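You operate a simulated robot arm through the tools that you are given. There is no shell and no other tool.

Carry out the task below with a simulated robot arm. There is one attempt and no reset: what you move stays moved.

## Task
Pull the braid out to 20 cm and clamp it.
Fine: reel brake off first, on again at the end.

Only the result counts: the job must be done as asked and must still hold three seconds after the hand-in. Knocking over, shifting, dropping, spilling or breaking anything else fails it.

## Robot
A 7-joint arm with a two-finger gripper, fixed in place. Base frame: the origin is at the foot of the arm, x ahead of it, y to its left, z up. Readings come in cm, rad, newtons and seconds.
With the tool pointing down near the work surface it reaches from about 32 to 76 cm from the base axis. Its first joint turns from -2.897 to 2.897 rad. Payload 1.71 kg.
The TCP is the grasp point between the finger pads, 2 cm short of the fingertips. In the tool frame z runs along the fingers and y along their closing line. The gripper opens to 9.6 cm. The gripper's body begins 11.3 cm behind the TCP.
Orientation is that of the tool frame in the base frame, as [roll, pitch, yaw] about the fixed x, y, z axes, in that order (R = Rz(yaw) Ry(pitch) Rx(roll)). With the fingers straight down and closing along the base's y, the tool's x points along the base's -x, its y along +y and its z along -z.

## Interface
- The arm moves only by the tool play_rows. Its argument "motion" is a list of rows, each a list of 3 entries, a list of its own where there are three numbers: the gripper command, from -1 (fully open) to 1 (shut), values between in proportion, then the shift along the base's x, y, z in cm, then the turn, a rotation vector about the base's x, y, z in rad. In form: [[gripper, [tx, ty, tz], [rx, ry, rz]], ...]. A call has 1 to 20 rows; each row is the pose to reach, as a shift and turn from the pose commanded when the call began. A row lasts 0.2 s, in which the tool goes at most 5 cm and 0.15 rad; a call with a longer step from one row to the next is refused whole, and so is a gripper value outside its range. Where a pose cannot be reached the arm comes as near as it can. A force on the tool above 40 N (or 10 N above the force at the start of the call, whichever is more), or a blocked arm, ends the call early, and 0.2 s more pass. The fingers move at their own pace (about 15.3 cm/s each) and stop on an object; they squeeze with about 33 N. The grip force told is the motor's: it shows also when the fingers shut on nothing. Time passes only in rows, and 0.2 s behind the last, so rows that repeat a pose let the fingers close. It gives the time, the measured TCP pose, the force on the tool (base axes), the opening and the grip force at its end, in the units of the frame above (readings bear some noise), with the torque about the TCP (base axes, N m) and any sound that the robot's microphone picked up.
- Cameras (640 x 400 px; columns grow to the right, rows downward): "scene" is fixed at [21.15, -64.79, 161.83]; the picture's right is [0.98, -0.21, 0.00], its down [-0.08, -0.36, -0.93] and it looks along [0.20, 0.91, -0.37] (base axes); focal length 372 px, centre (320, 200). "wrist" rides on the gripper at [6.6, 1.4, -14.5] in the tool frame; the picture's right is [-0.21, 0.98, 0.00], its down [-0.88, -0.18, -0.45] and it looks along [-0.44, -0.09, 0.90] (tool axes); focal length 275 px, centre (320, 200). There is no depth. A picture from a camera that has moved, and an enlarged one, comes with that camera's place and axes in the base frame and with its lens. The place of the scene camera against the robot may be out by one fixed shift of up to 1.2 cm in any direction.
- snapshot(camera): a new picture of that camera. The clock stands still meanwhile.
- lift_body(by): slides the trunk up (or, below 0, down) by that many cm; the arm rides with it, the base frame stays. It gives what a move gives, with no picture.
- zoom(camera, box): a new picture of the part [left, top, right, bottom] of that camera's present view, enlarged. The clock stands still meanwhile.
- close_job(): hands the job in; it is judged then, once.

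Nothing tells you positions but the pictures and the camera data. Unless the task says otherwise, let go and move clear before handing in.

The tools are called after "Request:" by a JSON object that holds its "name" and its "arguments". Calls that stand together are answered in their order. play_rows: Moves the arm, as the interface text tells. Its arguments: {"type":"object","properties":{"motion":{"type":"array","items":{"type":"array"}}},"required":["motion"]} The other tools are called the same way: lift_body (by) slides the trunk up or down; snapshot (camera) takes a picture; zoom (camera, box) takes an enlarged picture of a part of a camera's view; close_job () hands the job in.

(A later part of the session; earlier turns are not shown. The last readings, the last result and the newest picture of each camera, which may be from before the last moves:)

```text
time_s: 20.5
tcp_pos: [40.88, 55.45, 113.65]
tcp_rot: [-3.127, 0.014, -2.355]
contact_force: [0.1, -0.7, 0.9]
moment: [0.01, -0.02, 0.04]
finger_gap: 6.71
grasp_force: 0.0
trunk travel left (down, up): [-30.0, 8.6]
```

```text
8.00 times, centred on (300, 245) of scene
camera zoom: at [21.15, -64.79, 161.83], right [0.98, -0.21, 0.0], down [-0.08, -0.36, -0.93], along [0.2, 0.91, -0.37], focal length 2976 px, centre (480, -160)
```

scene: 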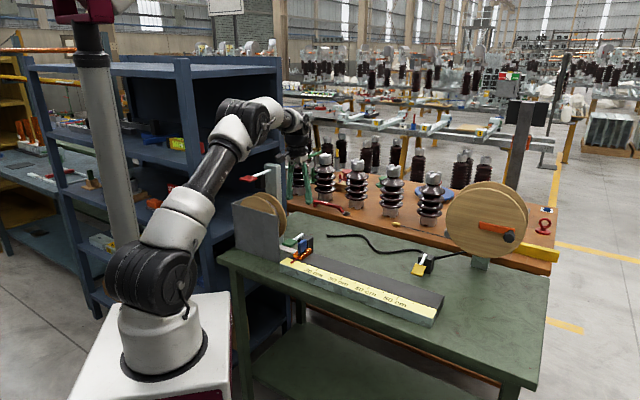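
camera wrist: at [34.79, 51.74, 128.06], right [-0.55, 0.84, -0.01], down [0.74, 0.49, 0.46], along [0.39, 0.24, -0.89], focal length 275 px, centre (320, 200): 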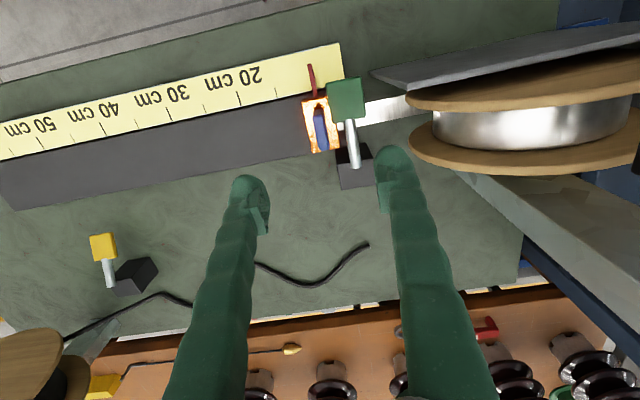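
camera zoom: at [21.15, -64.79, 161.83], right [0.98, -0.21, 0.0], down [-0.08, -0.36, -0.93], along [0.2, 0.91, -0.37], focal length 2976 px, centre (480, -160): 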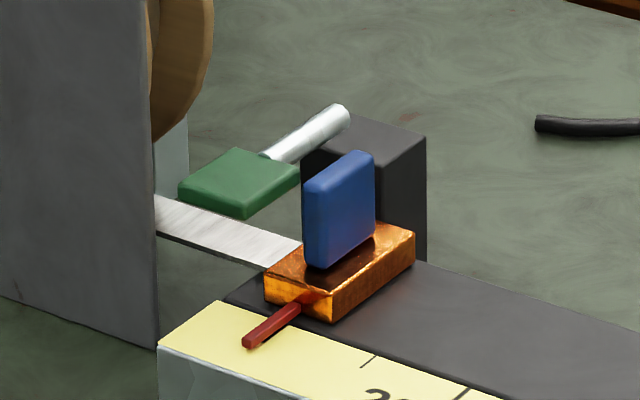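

By the wrist camera, the pointer reads about 10.0 and the tab is at about (41.7, 55.8), 1.25 cm thick, with a 1.1 cm gap to the green pad. I'll approach the far half of the tab with a narrow 2.5 cm opening so the fingers clear the green pad and rod.

Request:
{"name": "play_rows", "arguments": {"motion": [[0.0, [0.5, 0.3, -2], [0, 0.01, 0]], [0.479, [1.0, 0.6, -5], [0, 0.02, 0]], [0.479, [1.4, 0.84, -8], [0, 0.02, 0]], [0.479, [1.4, 0.84, -11], [0, 0.02, 0]], [0.479, [1.4, 0.84, -12.6], [0, 0.02, 0]], [0.479, [1.4, 0.84, -12.6], [0, 0.02, 0]]]}}

Request:
{"name": "snapshot", "arguments": {"camera": "wrist"}}

Request:
{"name": "zoom", "arguments": {"camera": "wrist", "box": [240, 100, 400, 260]}}

Request:
{"name": "zoom", "arguments": {"camera": "scene", "box": [270, 200, 330, 260]}}

```text
time_s: 21.9
tcp_pos: [42.18, 56.17, 101.0]
tcp_rot: [-3.14, 0.0, -2.354]
contact_force: [0.2, 0.0, 1.0]
moment: [-0.02, 0.04, 0.03]
finger_gap: 2.51
grasp_force: 0.0
trunk travel left (down, up): [-30.0, 8.6]
```

```text
taken
camera wrist: at [36.44, 52.53, 115.52], right [-0.55, 0.84, 0.0], down [0.75, 0.49, 0.44], along [0.37, 0.24, -0.9], focal length 275 px, centre (320, 200)
```

wrist: 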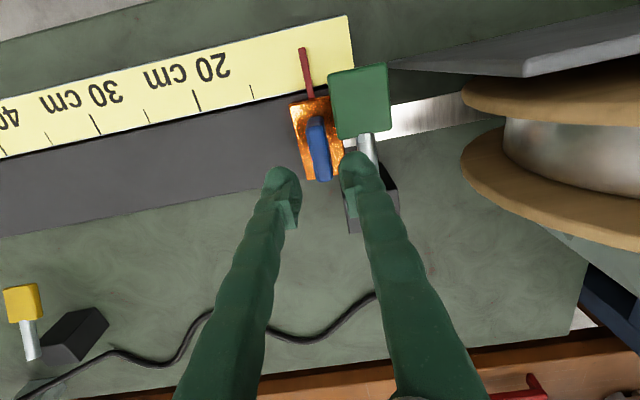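

```text
2.50 times, centred on (320, 180) of wrist
camera zoom: at [36.44, 52.53, 115.52], right [-0.55, 0.84, 0.0], down [0.75, 0.49, 0.44], along [0.37, 0.24, -0.9], focal length 688 px, centre (320, 250)
```

zoom: 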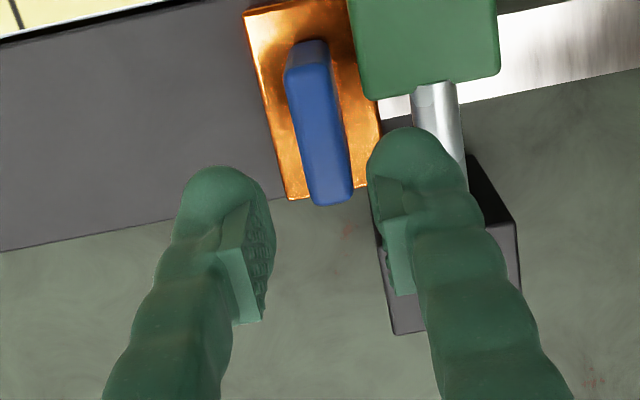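

```text
6.67 times, centred on (300, 230) of scene
camera zoom: at [21.15, -64.79, 161.83], right [0.98, -0.21, 0.0], down [-0.08, -0.36, -0.93], along [0.2, 0.91, -0.37], focal length 2480 px, centre (453, 0)
```

zoom: 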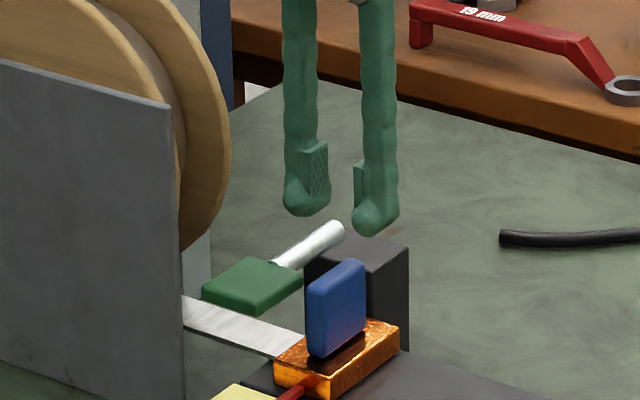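

The fingers straddle the tab with clearance from the green pad and rod. I'll come down partway and check once more.

Request:
{"name": "play_rows", "arguments": {"motion": [[0.479, [0, 0.14, -1.5], [0, 0, 0]], [0.479, [0, 0.14, -3], [0, 0, 0]], [0.479, [0, 0.14, -3.8], [0, 0, 0]], [0.479, [0, 0.14, -3.8], [0, 0, 0]]]}}

Request:
{"name": "zoom", "arguments": {"camera": "wrist", "box": [240, 100, 400, 260]}}

Request:
{"name": "zoom", "arguments": {"camera": "scene", "box": [270, 210, 330, 270]}}

```text
time_s: 22.9
tcp_pos: [42.21, 56.41, 97.25]
tcp_rot: [-3.14, -0.002, -2.355]
contact_force: [0.6, 0.3, 1.5]
moment: [0.01, 0.02, -0.03]
finger_gap: 2.45
grasp_force: 0.1
trunk travel left (down, up): [-30.0, 8.6]
```

```text
2.50 times, centred on (320, 180) of wrist
camera zoom: at [36.47, 52.72, 111.75], right [-0.55, 0.84, 0.0], down [0.75, 0.49, 0.44], along [0.37, 0.24, -0.9], focal length 688 px, centre (320, 250)
```

zoom: 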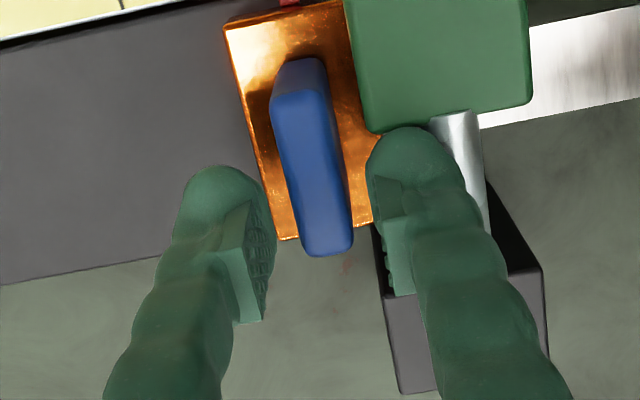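

```text
6.67 times, centred on (300, 240) of scene
camera zoom: at [21.15, -64.79, 161.83], right [0.98, -0.21, 0.0], down [-0.08, -0.36, -0.93], along [0.2, 0.91, -0.37], focal length 2480 px, centre (453, -67)
```

zoom: 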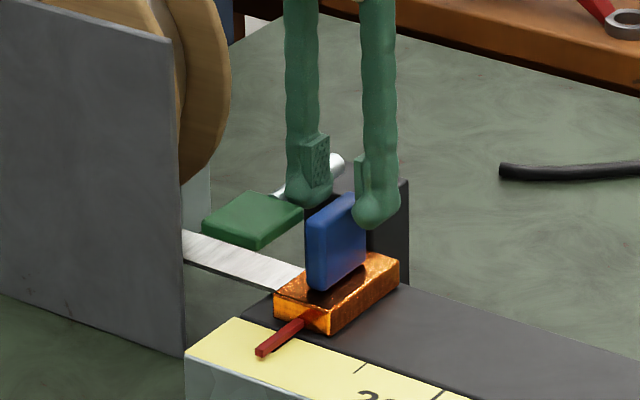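

The fingers straddle the tab, but the right one is close to the green pad's edge, so I'll shift 0.3 cm further back. Then I'll descend to grip height and close.

Request:
{"name": "play_rows", "arguments": {"motion": [[0.479, [0.21, 0.21, 0], [0, 0, 0]], [0.479, [0.21, 0.21, -1], [0, 0, 0]], [0.479, [0.21, 0.21, -2], [0, 0, 0]], [0.479, [0.21, 0.21, -2.7], [0, 0, 0]], [0.479, [0.21, 0.21, -2.7], [0, 0, 0]]]}}

Request:
{"name": "zoom", "arguments": {"camera": "wrist", "box": [240, 100, 400, 260]}}

Request:
{"name": "zoom", "arguments": {"camera": "scene", "box": [270, 210, 330, 270]}}

```text
time_s: 24.1
tcp_pos: [42.46, 56.55, 94.44]
tcp_rot: [-3.14, -0.002, -2.355]
contact_force: [3.9, -2.7, 1.2]
moment: [0.04, 0.09, -0.01]
finger_gap: 2.24
grasp_force: 0.0
trunk travel left (down, up): [-30.0, 8.6]
```

```text
2.50 times, centred on (320, 180) of wrist
camera zoom: at [36.7, 52.87, 109.01], right [-0.55, 0.84, 0.0], down [0.75, 0.49, 0.44], along [0.37, 0.24, -0.9], focal length 688 px, centre (320, 250)
```

zoom: 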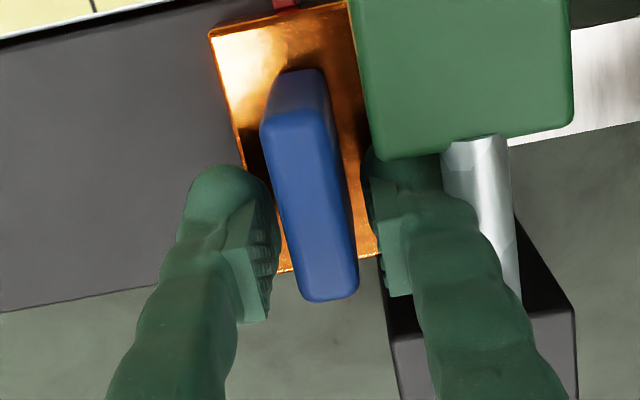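

```text
6.67 times, centred on (300, 240) of scene
camera zoom: at [21.15, -64.79, 161.83], right [0.98, -0.21, 0.0], down [-0.08, -0.36, -0.93], along [0.2, 0.91, -0.37], focal length 2480 px, centre (453, -67)
```

zoom: 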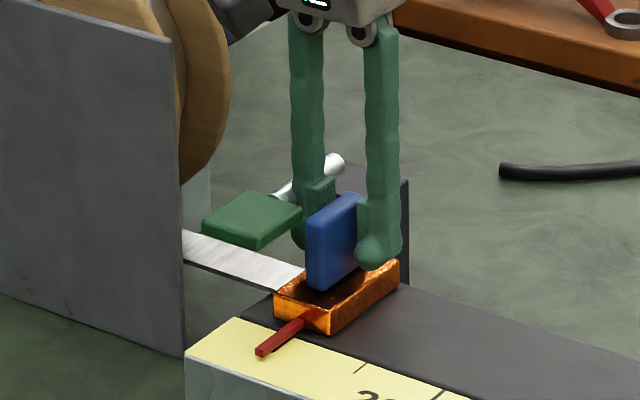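

The fingers are around the tab, with one touching lightly (about 5 N). Closing will draw it in, so I'll grip the tab now.

Request:
{"name": "play_rows", "arguments": {"motion": [[0.7, [0, 0, 0], [0, 0, 0]], [1, [0, 0, 0], [0, 0, 0]], [1, [0, 0, 0], [0, 0, 0]], [1, [0, 0, 0], [0, 0, 0]]]}}

Request:
{"name": "zoom", "arguments": {"camera": "wrist", "box": [240, 60, 400, 260]}}

Request:
{"name": "zoom", "arguments": {"camera": "scene", "box": [270, 210, 330, 270]}}

```text
time_s: 25.1
tcp_pos: [42.36, 56.67, 94.51]
tcp_rot: [-3.14, -0.003, -2.356]
contact_force: [0.7, -2.5, -3.1]
moment: [0.0, -0.05, -0.04]
finger_gap: 1.3
grasp_force: 34.5
trunk travel left (down, up): [-30.0, 8.6]
```

```text
2.00 times, centred on (320, 160) of wrist
camera zoom: at [36.66, 52.9, 109.0], right [-0.55, 0.84, 0.0], down [0.75, 0.49, 0.44], along [0.37, 0.24, -0.9], focal length 551 px, centre (320, 280)
```

zoom: 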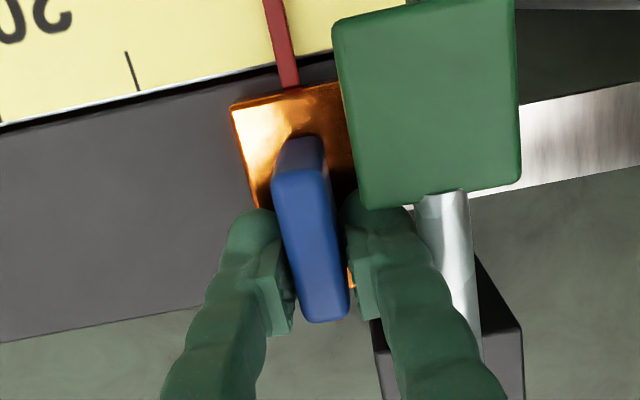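

```text
6.67 times, centred on (300, 240) of scene
camera zoom: at [21.15, -64.79, 161.83], right [0.98, -0.21, 0.0], down [-0.08, -0.36, -0.93], along [0.2, 0.91, -0.37], focal length 2480 px, centre (453, -67)
```

zoom: 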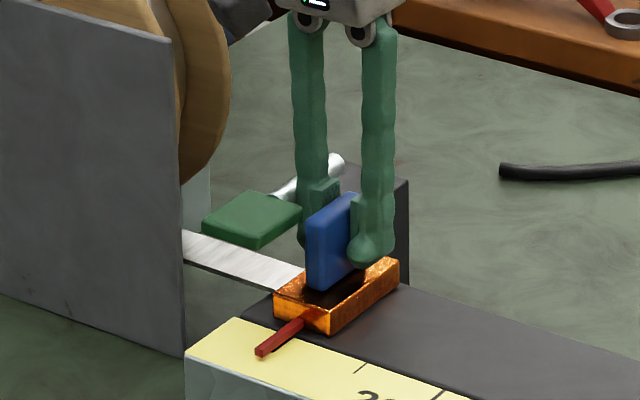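

The tab is gripped (gap 1.3 cm) and the pointer is about 10 cm short of the 20 mark. I'll pull straight along the scale, first about 5 cm, and check the force.

Request:
{"name": "play_rows", "arguments": {"motion": [[1, [0.35, -0.35, 0], [0, 0, 0]], [1, [0.8, -0.8, 0], [0, 0, 0]], [1, [1.3, -1.3, 0], [0, 0, 0]], [1, [1.8, -1.8, 0], [0, 0, 0]], [1, [2.3, -2.3, 0], [0, 0, 0]], [1, [2.8, -2.8, 0], [0, 0, 0]], [1, [3.3, -3.3, 0], [0, 0, 0]]]}}

Request:
{"name": "snapshot", "arguments": {"camera": "wrist"}}

Request:
{"name": "zoom", "arguments": {"camera": "scene", "box": [235, 170, 355, 270]}}

```text
time_s: 26.7
tcp_pos: [45.86, 53.33, 94.49]
tcp_rot: [-3.139, -0.001, -2.354]
contact_force: [-5.5, -1.6, -6.5]
moment: [-0.01, 0.09, -0.05]
finger_gap: 1.28
grasp_force: 34.8
trunk travel left (down, up): [-30.0, 8.6]
```

```text
taken
camera wrist: at [39.93, 49.61, 109.0], right [-0.55, 0.84, 0.0], down [0.75, 0.49, 0.44], along [0.37, 0.24, -0.9], focal length 275 px, centre (320, 200)
```

wrist: 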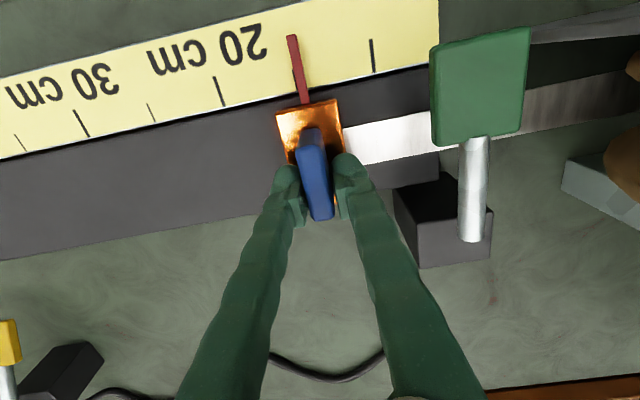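

```text
4.00 times, centred on (295, 220) of scene
camera zoom: at [21.15, -64.79, 161.83], right [0.98, -0.21, 0.0], down [-0.08, -0.36, -0.93], along [0.2, 0.91, -0.37], focal length 1488 px, centre (420, 120)
```

zoom: 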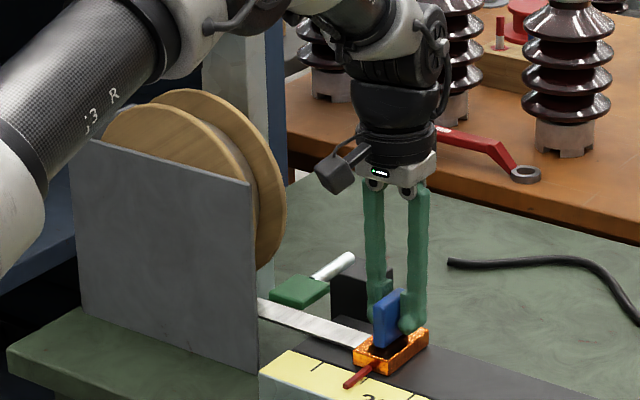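

The braid is paying out freely with about 5 N of drag, and the pointer is near 15. I'll zoom in to calibrate the reading before finishing the pull.

Request:
{"name": "zoom", "arguments": {"camera": "wrist", "box": [190, 20, 390, 145]}}

Request:
{"name": "zoom", "arguments": {"camera": "scene", "box": [300, 250, 350, 280]}}

```text
3.20 times, centred on (290, 82) of wrist
camera zoom: at [39.93, 49.61, 109.0], right [-0.55, 0.84, 0.0], down [0.75, 0.49, 0.44], along [0.37, 0.24, -0.9], focal length 881 px, centre (416, 576)
```

zoom: 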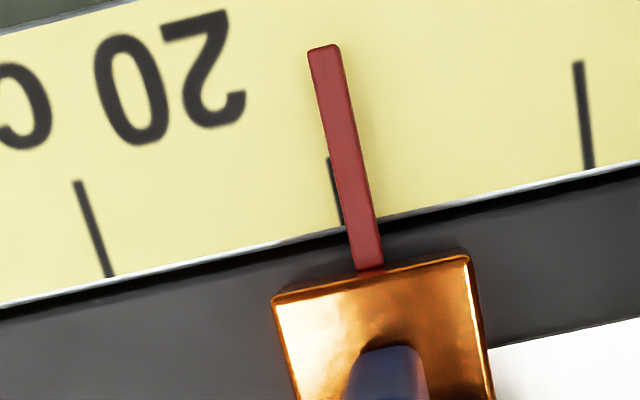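

```text
12.80 times, centred on (325, 265) of scene
camera zoom: at [21.15, -64.79, 161.83], right [0.98, -0.21, 0.0], down [-0.08, -0.36, -0.93], along [0.2, 0.91, -0.37], focal length 4761 px, centre (256, -632)
```

zoom: 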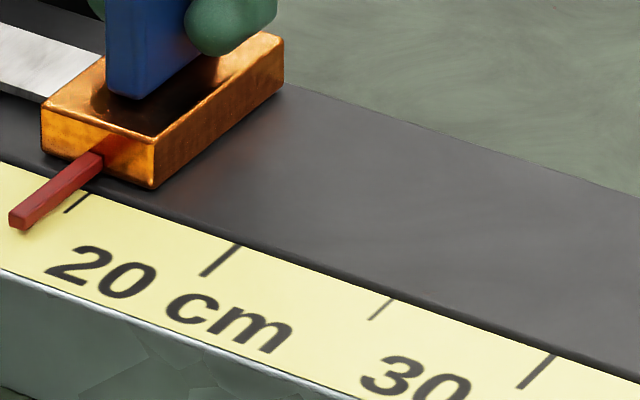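

The pointer reads about 14.45, judged against the 10, 15 and 20 ticks. I'll pull the remaining 5.5 cm.

Request:
{"name": "play_rows", "arguments": {"motion": [[1, [0.4, -0.4, 0], [0, 0, 0]], [1, [0.9, -0.9, 0], [0, 0, 0]], [1, [1.4, -1.4, 0], [0, 0, 0]], [1, [1.9, -1.9, 0], [0, 0, 0]], [1, [2.4, -2.4, 0], [0, 0, 0]], [1, [2.9, -2.9, 0], [0, 0, 0]], [1, [3.4, -3.4, 0], [0, 0, 0]], [1, [3.75, -3.75, 0], [0, 0, 0]], [1, [3.88, -3.88, 0], [0, 0, 0]], [1, [3.88, -3.88, 0], [0, 0, 0]]]}}

Request:
{"name": "zoom", "arguments": {"camera": "wrist", "box": [190, 20, 390, 145]}}

Request:
{"name": "zoom", "arguments": {"camera": "scene", "box": [310, 250, 360, 280]}}

Request:
{"name": "snapshot", "arguments": {"camera": "wrist"}}

```text
time_s: 28.9
tcp_pos: [49.65, 49.39, 94.58]
tcp_rot: [-3.14, -0.004, -2.355]
contact_force: [-5.8, -3.0, -6.6]
moment: [-0.12, 0.16, -0.05]
finger_gap: 1.3
grasp_force: 34.8
trunk travel left (down, up): [-30.0, 8.6]
```

```text
3.20 times, centred on (290, 82) of wrist
camera zoom: at [43.86, 45.7, 109.01], right [-0.55, 0.84, 0.0], down [0.75, 0.49, 0.44], along [0.37, 0.24, -0.9], focal length 881 px, centre (416, 576)
```

zoom: 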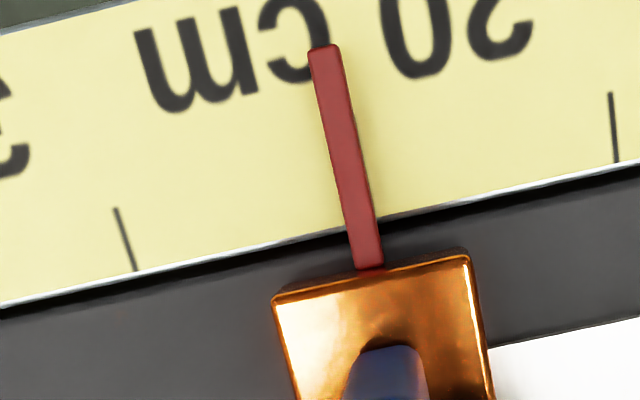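

```text
12.80 times, centred on (335, 265) of scene
camera zoom: at [21.15, -64.79, 161.83], right [0.98, -0.21, 0.0], down [-0.08, -0.36, -0.93], along [0.2, 0.91, -0.37], focal length 4761 px, centre (128, -632)
```

zoom: 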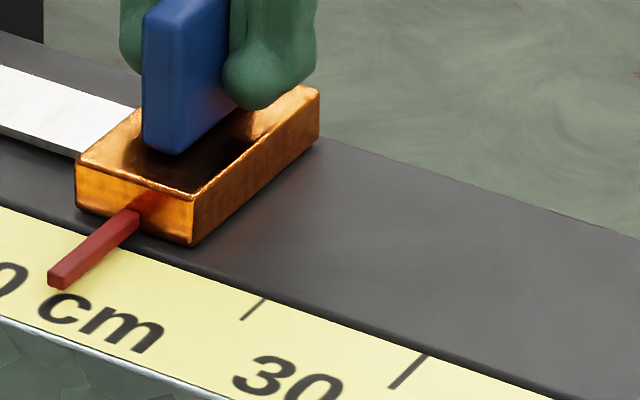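

```text
taken
camera wrist: at [43.86, 45.7, 109.01], right [-0.55, 0.84, 0.0], down [0.75, 0.49, 0.44], along [0.37, 0.24, -0.9], focal length 275 px, centre (320, 200)
```

wrist: 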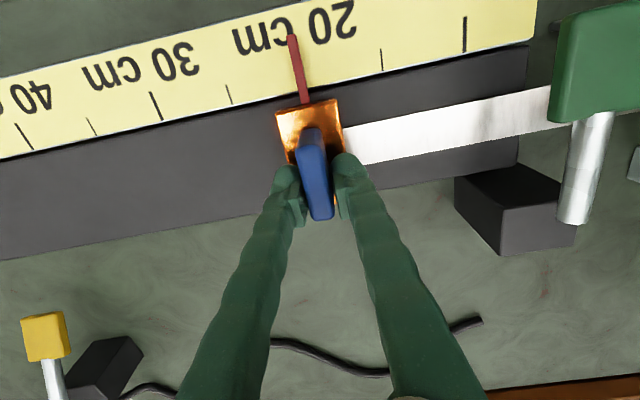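

The pointer now covers the 20 tick and computes to about 20.0 cm. I'll release the tab, rise clear, and check whether it springs back.

Request:
{"name": "play_rows", "arguments": {"motion": [[0.6, [0, 0, 0], [0, 0, 0]], [0.3, [0, 0, 0], [0, 0, 0]], [0.3, [0, 0, 0], [0, 0, 0]], [0.3, [0, 0, 0], [0, 0, 0]]]}}

Request:
{"name": "zoom", "arguments": {"camera": "wrist", "box": [190, 20, 390, 145]}}

Request:
{"name": "zoom", "arguments": {"camera": "scene", "box": [310, 250, 360, 280]}}

```text
time_s: 29.9
tcp_pos: [49.61, 49.34, 94.54]
tcp_rot: [-3.14, -0.001, -2.355]
contact_force: [0.2, 0.7, 0.6]
moment: [0.04, 0.0, -0.04]
finger_gap: 3.36
grasp_force: 0.1
trunk travel left (down, up): [-30.0, 8.6]
```

```text
3.20 times, centred on (290, 82) of wrist
camera zoom: at [43.86, 45.71, 109.03], right [-0.55, 0.84, 0.0], down [0.75, 0.49, 0.44], along [0.37, 0.24, -0.9], focal length 881 px, centre (416, 576)
```

zoom: 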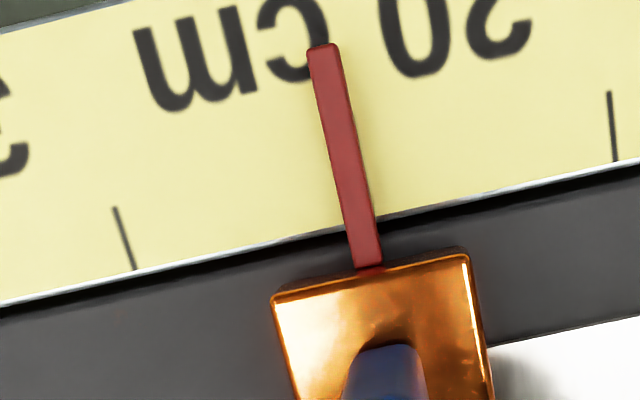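

```text
12.80 times, centred on (335, 265) of scene
camera zoom: at [21.15, -64.79, 161.83], right [0.98, -0.21, 0.0], down [-0.08, -0.36, -0.93], along [0.2, 0.91, -0.37], focal length 4761 px, centre (128, -632)
```

zoom: 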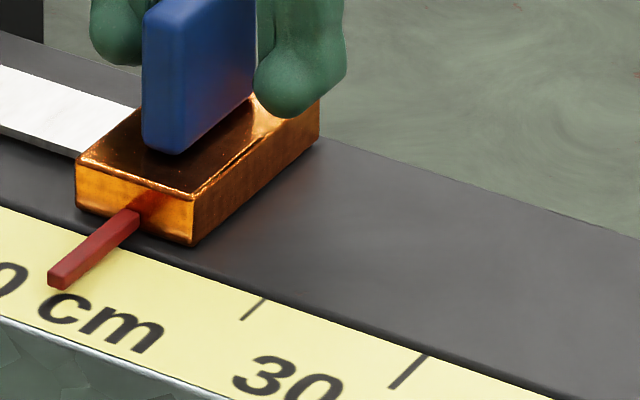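

The pointer holds at 20.0 after release. I'll rise clear, shut the fingers and go above the green clamp pad. I'm leaning the hand slightly along the scale so its body keeps clear of the reel guard.

Request:
{"name": "play_rows", "arguments": {"motion": [[0.3, [0, 0, 2], [0, 0, 0]], [0.3, [0, 0, 5], [0, 0, 0]], [0.3, [0, 0, 8], [0, 0, 0]], [0.3, [0, 0, 11], [0, 0, 0]], [0.6, [-2.5, 1.2, 12], [0.03, 0.03, 0]], [1, [-5, 2.4, 12], [0.06, 0.06, 0]], [1, [-7.5, 3.6, 12], [0.09, 0.09, 0]], [1, [-10, 4.8, 12], [0.106, 0.106, 0]], [1, [-12.55, 6.05, 12], [0.106, 0.106, 0]], [1, [-12.55, 6.05, 12], [0.106, 0.106, 0]]]}}

Request:
{"name": "snapshot", "arguments": {"camera": "wrist"}}

Request:
{"name": "zoom", "arguments": {"camera": "scene", "box": [250, 180, 370, 280]}}

```text
time_s: 32.1
tcp_pos: [37.2, 55.48, 106.48]
tcp_rot: [2.994, -0.002, -2.355]
contact_force: [0.5, 0.2, -0.1]
moment: [-0.03, 0.0, 0.0]
finger_gap: 0.0
grasp_force: 29.6
trunk travel left (down, up): [-30.0, 8.6]
```

```text
taken
camera wrist: at [32.97, 50.25, 121.03], right [-0.54, 0.83, 0.14], down [0.79, 0.45, 0.41], along [0.28, 0.34, -0.9], focal length 275 px, centre (320, 200)
```

wrist: 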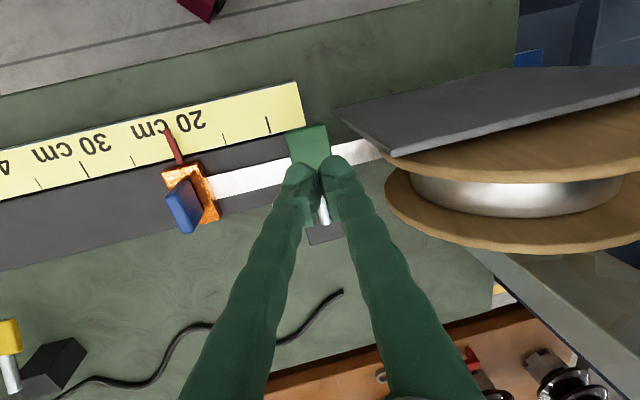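

```text
4.00 times, centred on (310, 230) of scene
camera zoom: at [21.15, -64.79, 161.83], right [0.98, -0.21, 0.0], down [-0.08, -0.36, -0.93], along [0.2, 0.91, -0.37], focal length 1488 px, centre (360, 80)
```

zoom: 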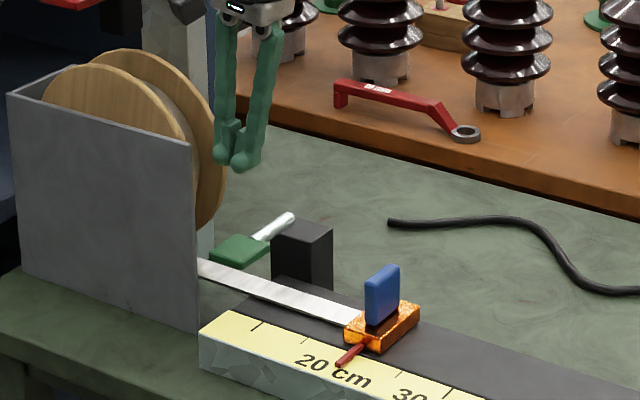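

The fingers are shut above the green pad and the pointer is still at 20. I'll descend close to the pad and check alignment.

Request:
{"name": "play_rows", "arguments": {"motion": [[1, [0, 0, -2], [0, 0, 0]], [1, [0, 0, -4], [0, 0, 0]], [1, [0, 0, -6], [0, 0, 0]], [1, [0, 0, -7], [0, 0, 0]], [1, [0, 0, -7], [0, 0, 0]]]}}

Request:
{"name": "snapshot", "arguments": {"camera": "wrist"}}

Request:
{"name": "zoom", "arguments": {"camera": "scene", "box": [260, 200, 340, 270]}}

```text
time_s: 33.3
tcp_pos: [37.02, 55.51, 99.57]
tcp_rot: [2.994, 0.0, -2.355]
contact_force: [-0.4, 0.3, 0.0]
moment: [0.0, 0.01, 0.03]
finger_gap: 0.0
grasp_force: 29.9
trunk travel left (down, up): [-30.0, 8.6]
```

```text
taken
camera wrist: at [32.82, 50.2, 114.06], right [-0.54, 0.83, 0.14], down [0.79, 0.45, 0.41], along [0.28, 0.34, -0.9], focal length 275 px, centre (320, 200)
```

wrist: 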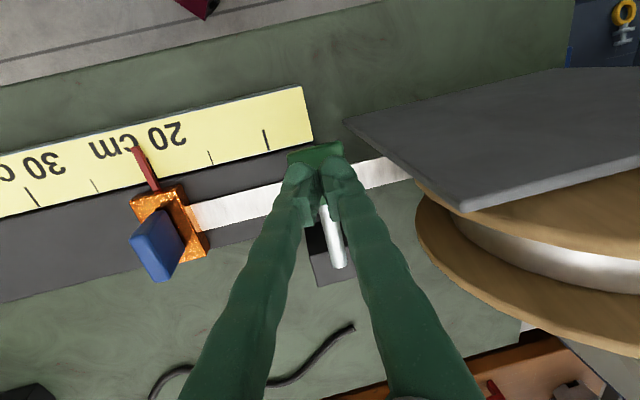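

```text
5.71 times, centred on (300, 235) of scene
camera zoom: at [21.15, -64.79, 161.83], right [0.98, -0.21, 0.0], down [-0.08, -0.36, -0.93], along [0.2, 0.91, -0.37], focal length 2125 px, centre (434, 0)
```

zoom: 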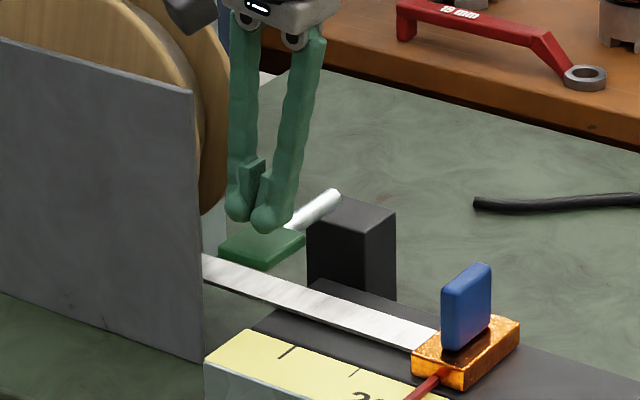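

The fingertips are right over the pad, about 1.4 cm above it. I'll press down slowly and watch the force.

Request:
{"name": "play_rows", "arguments": {"motion": [[1, [0, 0, -0.6], [0, 0, 0]], [1, [0, 0, -1.2], [0, 0, 0]], [1, [0, 0, -1.7], [0, 0, 0]], [1, [0, 0, -2.2], [0, 0, 0]], [1, [0.05, 0.05, -2.7], [0, 0, 0]]]}}

Request:
{"name": "zoom", "arguments": {"camera": "scene", "box": [260, 200, 340, 270]}}

Request:
{"name": "snapshot", "arguments": {"camera": "wrist"}}

```text
time_s: 34.5
tcp_pos: [37.12, 55.5, 96.84]
tcp_rot: [2.993, 0.0, -2.354]
contact_force: [-0.4, -0.6, 1.3]
moment: [-0.01, -0.03, -0.01]
finger_gap: 0.0
grasp_force: 29.3
trunk travel left (down, up): [-30.0, 8.6]
```

```text
5.71 times, centred on (300, 235) of scene
camera zoom: at [21.15, -64.79, 161.83], right [0.98, -0.21, 0.0], down [-0.08, -0.36, -0.93], along [0.2, 0.91, -0.37], focal length 2125 px, centre (434, 0)
```

zoom: 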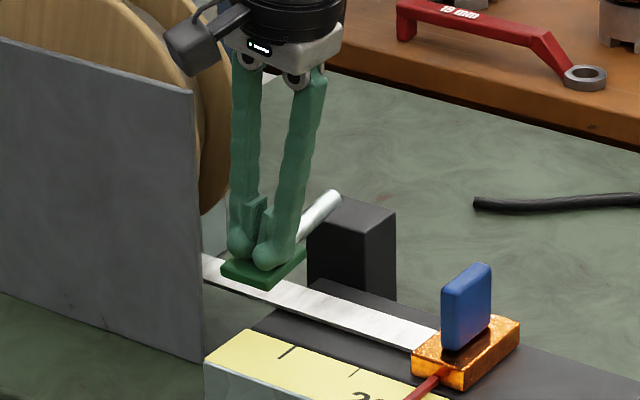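

```text
taken
camera wrist: at [32.86, 50.28, 111.38], right [-0.54, 0.83, 0.14], down [0.79, 0.45, 0.41], along [0.28, 0.34, -0.9], focal length 275 px, centre (320, 200)
```

wrist: 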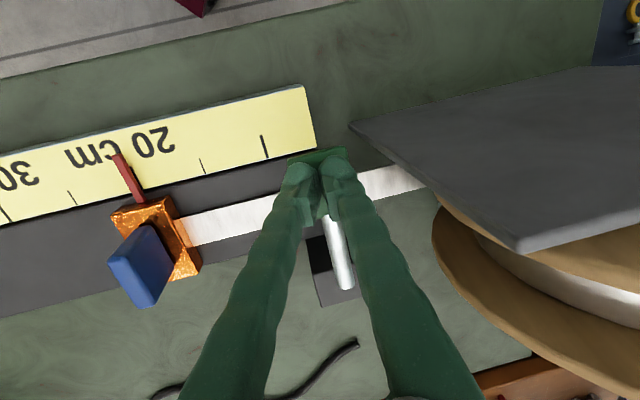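

The green lever is going down easily. I'll keep pressing until it bottoms on the braid.

Request:
{"name": "play_rows", "arguments": {"motion": [[1, [0.08, 0.08, -0.5], [0, 0, 0]], [1, [0.15, 0.15, -1.0], [0, 0, 0]], [1, [0.22, 0.22, -1.4], [0, 0, 0]], [1, [0.28, 0.28, -1.8], [0, 0, 0]]]}}

Request:
{"name": "zoom", "arguments": {"camera": "scene", "box": [260, 200, 340, 270]}}

Request:
{"name": "snapshot", "arguments": {"camera": "wrist"}}

```text
time_s: 35.5
tcp_pos: [37.3, 55.89, 95.11]
tcp_rot: [2.994, -0.001, -2.354]
contact_force: [-0.5, -0.8, 0.9]
moment: [-0.01, 0.01, 0.03]
finger_gap: 0.0
grasp_force: 29.9
trunk travel left (down, up): [-30.0, 8.6]
```

```text
5.71 times, centred on (300, 235) of scene
camera zoom: at [21.15, -64.79, 161.83], right [0.98, -0.21, 0.0], down [-0.08, -0.36, -0.93], along [0.2, 0.91, -0.37], focal length 2125 px, centre (434, 0)
```

zoom: 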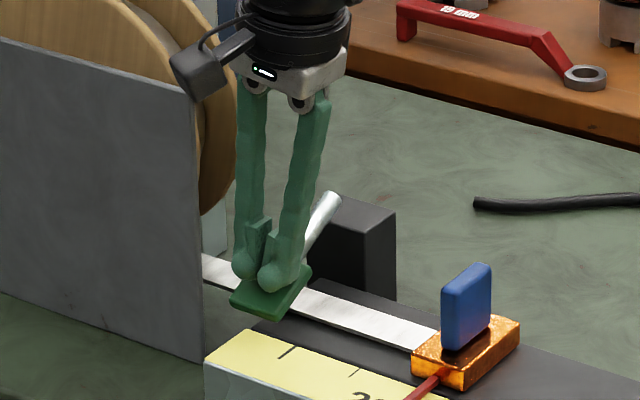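

```text
taken
camera wrist: at [33.15, 50.58, 109.6], right [-0.54, 0.83, 0.14], down [0.79, 0.45, 0.41], along [0.28, 0.34, -0.9], focal length 275 px, centre (320, 200)
```

wrist: 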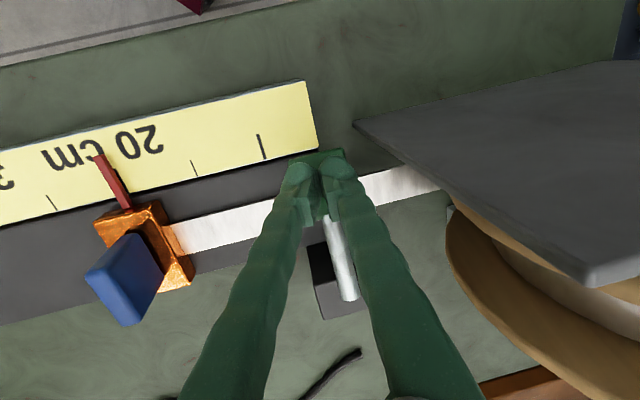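

It is still moving freely, so I'll continue pressing in small steps until I feel the stop.

Request:
{"name": "play_rows", "arguments": {"motion": [[1, [0.06, 0.06, -0.4], [0, 0, 0]], [1, [0.12, 0.12, -0.8], [0, 0, 0]], [1, [0.18, 0.18, -1.1], [0, 0, 0]], [1, [0.22, 0.22, -1.4], [0, 0, 0]]]}}

Request:
{"name": "zoom", "arguments": {"camera": "scene", "box": [260, 200, 340, 270]}}

Request:
{"name": "snapshot", "arguments": {"camera": "wrist"}}

```text
time_s: 36.4
tcp_pos: [36.05, 56.32, 94.64]
tcp_rot: [3.006, 0.013, -2.353]
contact_force: [-0.4, 0.6, -0.7]
moment: [-0.04, 0.01, -0.01]
finger_gap: 0.01
grasp_force: 29.3
trunk travel left (down, up): [-30.0, 8.6]
stopped in row 4: the force on the tool passed its limit at 44 N (the readings are from after the stop); the commanded pose is now the measured one
```

```text
5.71 times, centred on (300, 235) of scene
camera zoom: at [21.15, -64.79, 161.83], right [0.98, -0.21, 0.0], down [-0.08, -0.36, -0.93], along [0.2, 0.91, -0.37], focal length 2125 px, centre (434, 0)
```

zoom: 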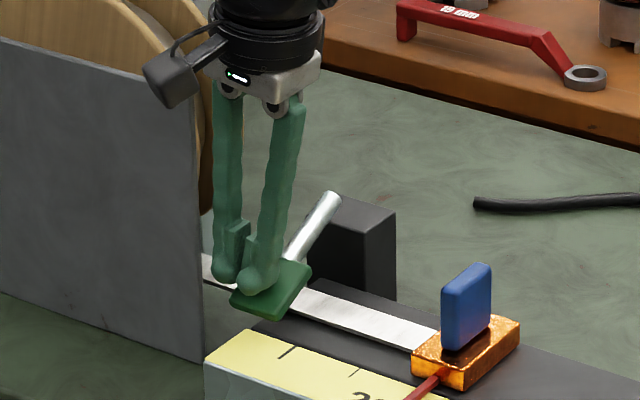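

```text
taken
camera wrist: at [31.59, 51.04, 109.14], right [-0.54, 0.83, 0.14], down [0.79, 0.45, 0.43], along [0.29, 0.34, -0.89], focal length 275 px, centre (320, 200)
```

wrist: 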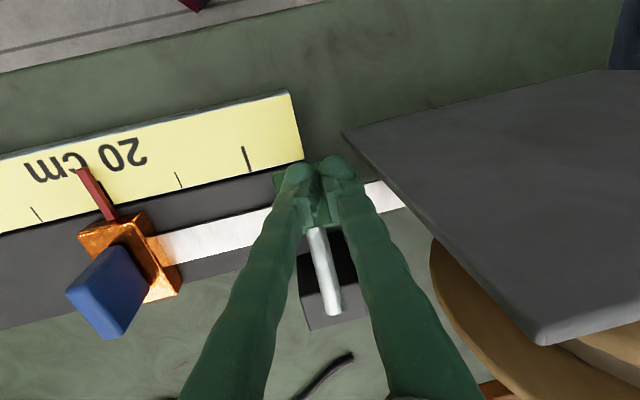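

The press met a firm stop (44 N), so the clamp lever seems fully down. I'll move away from the guard, rise clear and inspect it.

Request:
{"name": "play_rows", "arguments": {"motion": [[1, [0.5, -0.5, 0.8], [0, 0, 0]], [1, [0.9, -0.9, 2], [0, 0, 0]], [1, [0.9, -0.9, 5], [0, 0, 0]], [1, [0.9, -0.9, 8], [0, 0, 0]], [1, [-1, -3, 10], [0, 0, 0]], [1, [-3, -5, 11], [0, 0, 0]], [1, [-3, -5, 11], [0, 0, 0]]]}}

Request:
{"name": "snapshot", "arguments": {"camera": "wrist"}}

Request:
{"name": "zoom", "arguments": {"camera": "scene", "box": [260, 200, 340, 270]}}

```text
time_s: 38.0
tcp_pos: [33.27, 51.16, 105.89]
tcp_rot: [3.002, 0.013, -2.356]
contact_force: [-0.4, -0.8, 0.2]
moment: [-0.03, -0.01, 0.01]
finger_gap: 0.0
grasp_force: 30.0
trunk travel left (down, up): [-30.0, 8.6]
```

```text
taken
camera wrist: at [28.76, 45.78, 120.27], right [-0.54, 0.83, 0.14], down [0.79, 0.44, 0.43], along [0.29, 0.34, -0.89], focal length 275 px, centre (320, 200)
```

wrist: 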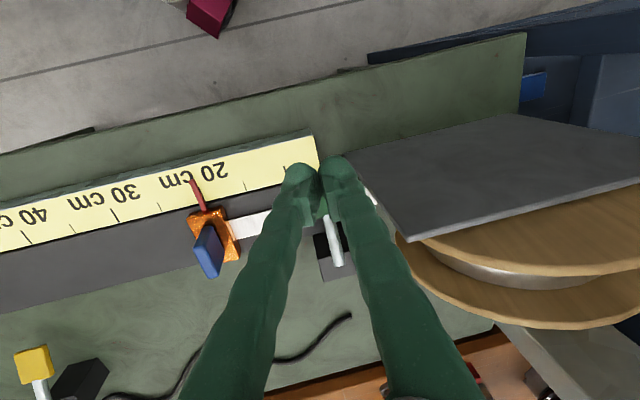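

```text
5.71 times, centred on (300, 235) of scene
camera zoom: at [21.15, -64.79, 161.83], right [0.98, -0.21, 0.0], down [-0.08, -0.36, -0.93], along [0.2, 0.91, -0.37], focal length 2125 px, centre (434, 0)
```

zoom: 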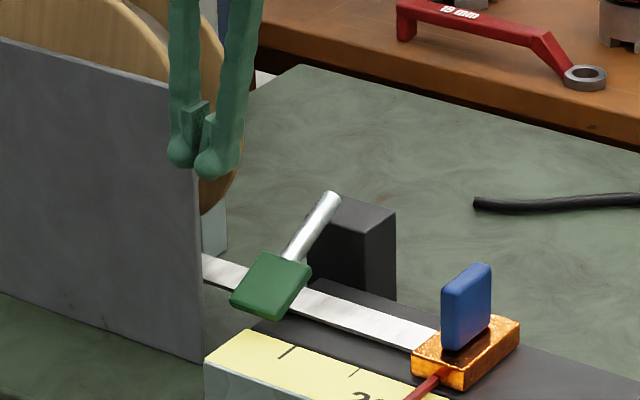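

The lever has stayed down. I'll zoom in to check that the pad sits on the braid and that the pointer has not moved.

Request:
{"name": "zoom", "arguments": {"camera": "scene", "box": [280, 225, 320, 255]}}

Request:
{"name": "zoom", "arguments": {"camera": "scene", "box": [310, 245, 360, 285]}}

Request:
{"name": "zoom", "arguments": {"camera": "wrist", "box": [160, 150, 400, 290]}}

```text
13.33 times, centred on (300, 240) of scene
camera zoom: at [21.15, -64.79, 161.83], right [0.98, -0.21, 0.0], down [-0.08, -0.36, -0.93], along [0.2, 0.91, -0.37], focal length 4959 px, centre (587, -333)
```

zoom: 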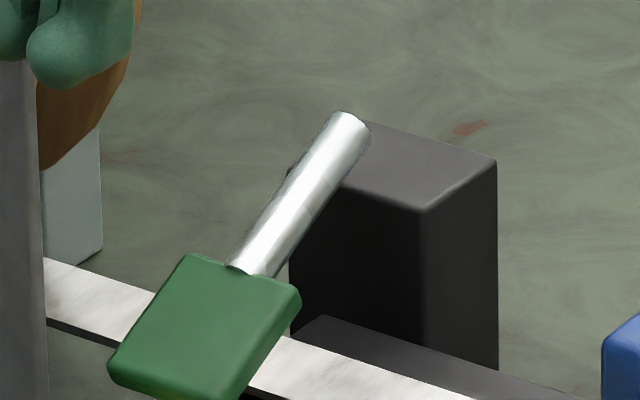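

```text
10.00 times, centred on (335, 265) of scene
camera zoom: at [21.15, -64.79, 161.83], right [0.98, -0.21, 0.0], down [-0.08, -0.36, -0.93], along [0.2, 0.91, -0.37], focal length 3719 px, centre (170, -450)
```

zoom: 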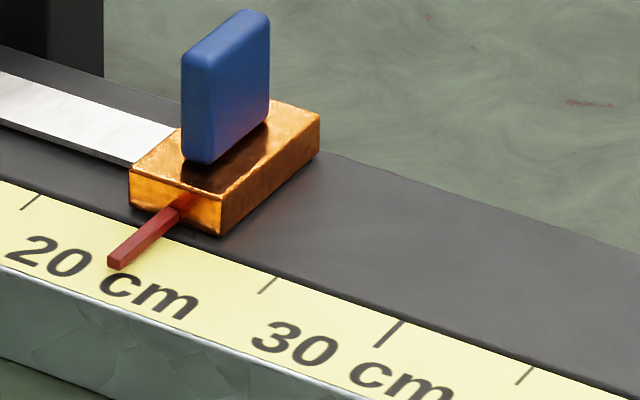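

```text
2.67 times, centred on (280, 220) of wrist
camera zoom: at [28.76, 45.78, 120.27], right [-0.54, 0.83, 0.14], down [0.79, 0.44, 0.43], along [0.29, 0.34, -0.89], focal length 734 px, centre (427, 147)
```

zoom: 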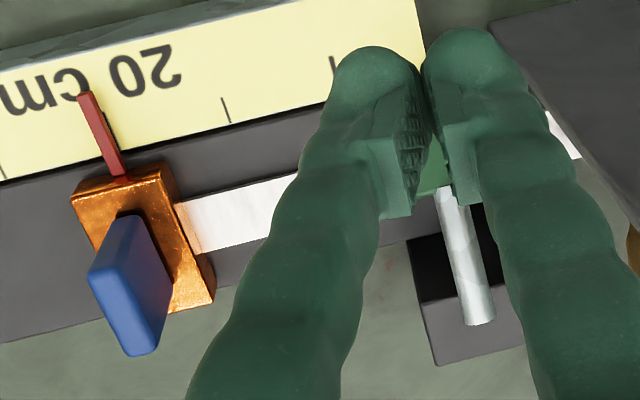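

The green lever went from level to about -24°, the same angle the red lever had when the brake was on, so the clamp is fully closed. The pointer still covers the 20 mark. Next I'll rise well clear and move above the red brake pad.

Request:
{"name": "play_rows", "arguments": {"motion": [[1, [0, 0, 4], [0, 0, 0]], [1, [0, 0, 8], [-0.02, -0.02, 0]], [1, [0, 0, 12], [-0.04, -0.04, 0]], [1, [0, 0, 16], [-0.06, -0.06, 0]], [1, [0, 0, 20], [-0.08, -0.08, 0]], [1, [-1.8, 2.8, 21], [-0.0985, -0.0985, 0]], [1, [-3.7, 5.6, 21], [-0.0985, -0.0985, 0]], [1, [-5.5, 8.4, 21], [-0.0985, -0.0985, 0]], [1, [-7.4, 11.2, 21], [-0.0985, -0.0985, 0]], [1, [-9.2, 14.0, 21], [-0.0985, -0.0985, 0]], [1, [-9.2, 14.0, 21], [-0.0985, -0.0985, 0]]]}}

Request:
{"name": "snapshot", "arguments": {"camera": "wrist"}}

Request:
{"name": "zoom", "arguments": {"camera": "scene", "box": [210, 120, 330, 260]}}

```text
time_s: 40.4
tcp_pos: [24.06, 65.15, 127.01]
tcp_rot: [-3.141, 0.013, -2.355]
contact_force: [0.6, 1.1, 0.0]
moment: [0.02, -0.01, 0.0]
finger_gap: 0.0
grasp_force: 28.9
out of reach, approached as far as the arm can: row 10, 11
trunk travel left (down, up): [-30.0, 8.6]
```

```text
taken
camera wrist: at [18.24, 61.16, 141.41], right [-0.55, 0.84, 0.0], down [0.74, 0.49, 0.46], along [0.38, 0.25, -0.89], focal length 275 px, centre (320, 200)
```

wrist: 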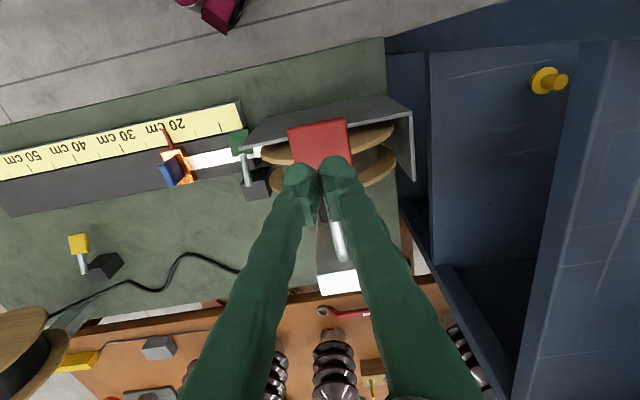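

```text
2.86 times, centred on (270, 190) of scene
camera zoom: at [21.15, -64.79, 161.83], right [0.98, -0.21, 0.0], down [-0.08, -0.36, -0.93], along [0.2, 0.91, -0.37], focal length 1063 px, centre (463, 229)
```

zoom: 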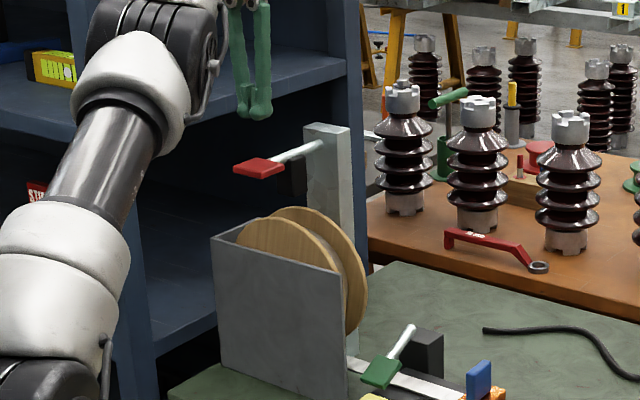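

The clamp stays down and the red pad is right below. I'll shift slightly towards the robot, descend and press the brake lever down step by step.

Request:
{"name": "play_rows", "arguments": {"motion": [[1, [-0.2, -0.2, -1.5], [0, 0, 0]], [1, [-0.42, -0.42, -3], [0, 0, 0]], [1, [-0.42, -0.42, -4.5], [0, 0, 0]], [1, [-0.42, -0.42, -5.2], [0, 0, 0]], [1, [-0.42, -0.42, -5.7], [0, 0, 0]], [1, [-0.42, -0.42, -6.2], [0, 0, 0]], [1, [-0.42, -0.42, -6.7], [0, 0, 0]]]}}

Request:
{"name": "zoom", "arguments": {"camera": "scene", "box": [235, 140, 295, 200]}}

Request:
{"name": "snapshot", "arguments": {"camera": "wrist"}}

```text
time_s: 42.0
tcp_pos: [23.55, 64.28, 120.17]
tcp_rot: [-3.14, 0.016, -2.353]
contact_force: [1.2, -0.5, 2.4]
moment: [0.02, -0.02, 0.0]
finger_gap: 0.6
grasp_force: 29.9
trunk travel left (down, up): [-30.0, 8.6]
```

```text
6.67 times, centred on (265, 170) of scene
camera zoom: at [21.15, -64.79, 161.83], right [0.98, -0.21, 0.0], down [-0.08, -0.36, -0.93], along [0.2, 0.91, -0.37], focal length 2480 px, centre (687, 400)
```

zoom: 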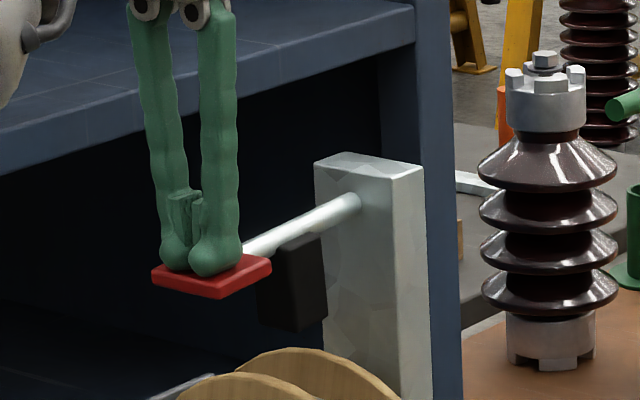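

```text
taken
camera wrist: at [17.68, 60.35, 134.57], right [-0.55, 0.84, 0.0], down [0.74, 0.49, 0.46], along [0.38, 0.25, -0.89], focal length 275 px, centre (320, 200)
```

wrist: 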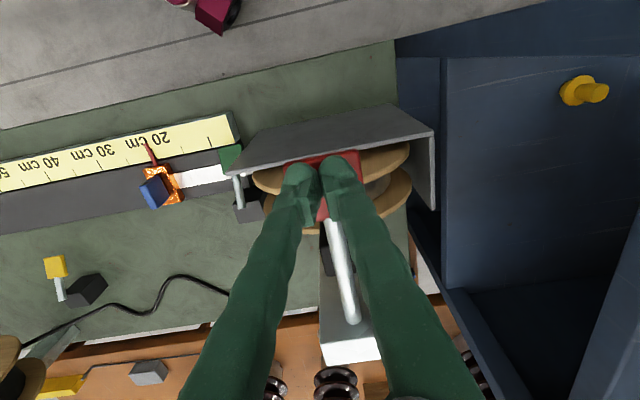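

The fingertips are in contact and the lever has begun to tip down. I'll keep pressing.

Request:
{"name": "play_rows", "arguments": {"motion": [[1, [0.05, 0.05, -0.5], [0, 0, 0]], [1, [0.1, 0.1, -1.0], [0, 0, 0]], [1, [0.15, 0.15, -1.5], [0, 0, 0]], [1, [0.2, 0.2, -2.0], [0, 0, 0]], [1, [0.25, 0.25, -2.5], [0, 0, 0]]]}}

Request:
{"name": "zoom", "arguments": {"camera": "scene", "box": [235, 140, 295, 200]}}

```text
time_s: 43.2
tcp_pos: [23.73, 64.47, 117.63]
tcp_rot: [3.141, 0.015, -2.352]
contact_force: [-0.2, -0.5, -0.2]
moment: [0.0, 0.02, 0.02]
finger_gap: 0.0
grasp_force: 28.8
trunk travel left (down, up): [-30.0, 8.6]
```

```text
6.67 times, centred on (265, 170) of scene
camera zoom: at [21.15, -64.79, 161.83], right [0.98, -0.21, 0.0], down [-0.08, -0.36, -0.93], along [0.2, 0.91, -0.37], focal length 2480 px, centre (687, 400)
```

zoom: 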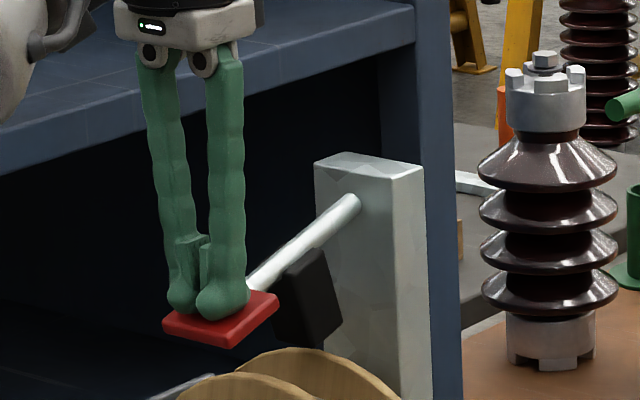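

The brake lever is about halfway down and moving easily. I'll keep pressing down to its stop.

Request:
{"name": "play_rows", "arguments": {"motion": [[1, [0.08, 0.08, -0.5], [0, 0, 0]], [1, [0.16, 0.16, -1.0], [0, 0, 0]], [1, [0.24, 0.24, -1.4], [0, 0, 0]], [1, [0.3, 0.3, -1.8], [0, 0, 0]]]}}

Request:
{"name": "zoom", "arguments": {"camera": "scene", "box": [235, 140, 295, 200]}}

```text
time_s: 44.2
tcp_pos: [24.16, 64.75, 115.9]
tcp_rot: [3.141, 0.016, -2.354]
contact_force: [0.0, 0.1, 0.8]
moment: [0.0, 0.01, 0.0]
finger_gap: 0.0
grasp_force: 29.9
trunk travel left (down, up): [-30.0, 8.6]
```

```text
6.67 times, centred on (265, 170) of scene
camera zoom: at [21.15, -64.79, 161.83], right [0.98, -0.21, 0.0], down [-0.08, -0.36, -0.93], along [0.2, 0.91, -0.37], focal length 2480 px, centre (687, 400)
```

zoom: 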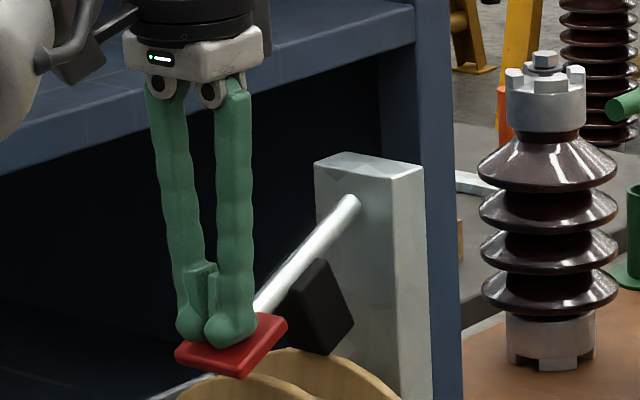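

It is nearly down but has not reached the stop yet. I'll continue in finer steps.

Request:
{"name": "play_rows", "arguments": {"motion": [[1, [0.04, 0.04, -0.3], [0, 0, 0]], [1, [0.08, 0.08, -0.6], [0, 0, 0]], [1, [0.12, 0.12, -0.9], [0, 0, 0]], [1, [0.16, 0.16, -1.2], [0, 0, 0]], [1, [0.2, 0.2, -1.5], [0, 0, 0]]]}}

Request:
{"name": "zoom", "arguments": {"camera": "scene", "box": [235, 140, 295, 200]}}

Request:
{"name": "snapshot", "arguments": {"camera": "wrist"}}

```text
time_s: 45.2
tcp_pos: [22.27, 65.28, 115.67]
tcp_rot: [-3.133, 0.035, -2.351]
contact_force: [-0.8, 0.3, -0.4]
moment: [-0.03, -0.05, -0.01]
finger_gap: 0.0
grasp_force: 30.1
trunk travel left (down, up): [-30.0, 8.6]
stopped in row 4: the force on the tool passed its limit at 43 N (the readings are from after the stop); the commanded pose is now the measured one
```

```text
6.67 times, centred on (265, 170) of scene
camera zoom: at [21.15, -64.79, 161.83], right [0.98, -0.21, 0.0], down [-0.08, -0.36, -0.93], along [0.2, 0.91, -0.37], focal length 2480 px, centre (687, 400)
```

zoom: 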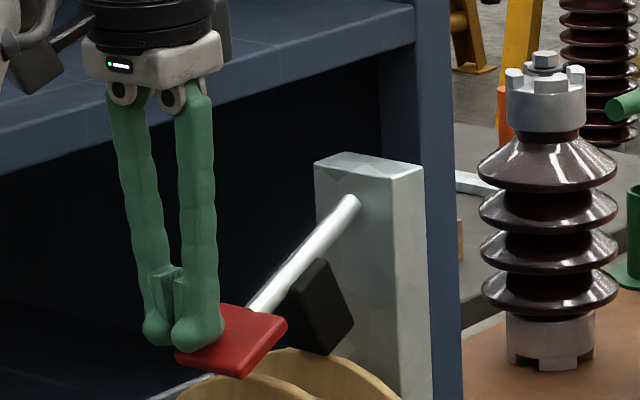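

```text
taken
camera wrist: at [16.13, 61.31, 129.8], right [-0.55, 0.83, 0.0], down [0.73, 0.48, 0.48], along [0.4, 0.26, -0.88], focal length 275 px, centre (320, 200)
```

wrist: 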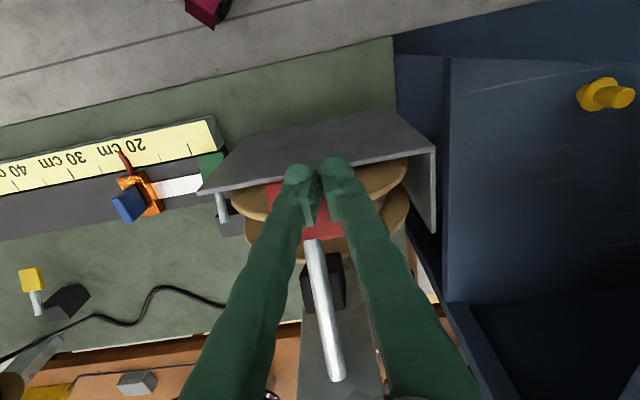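

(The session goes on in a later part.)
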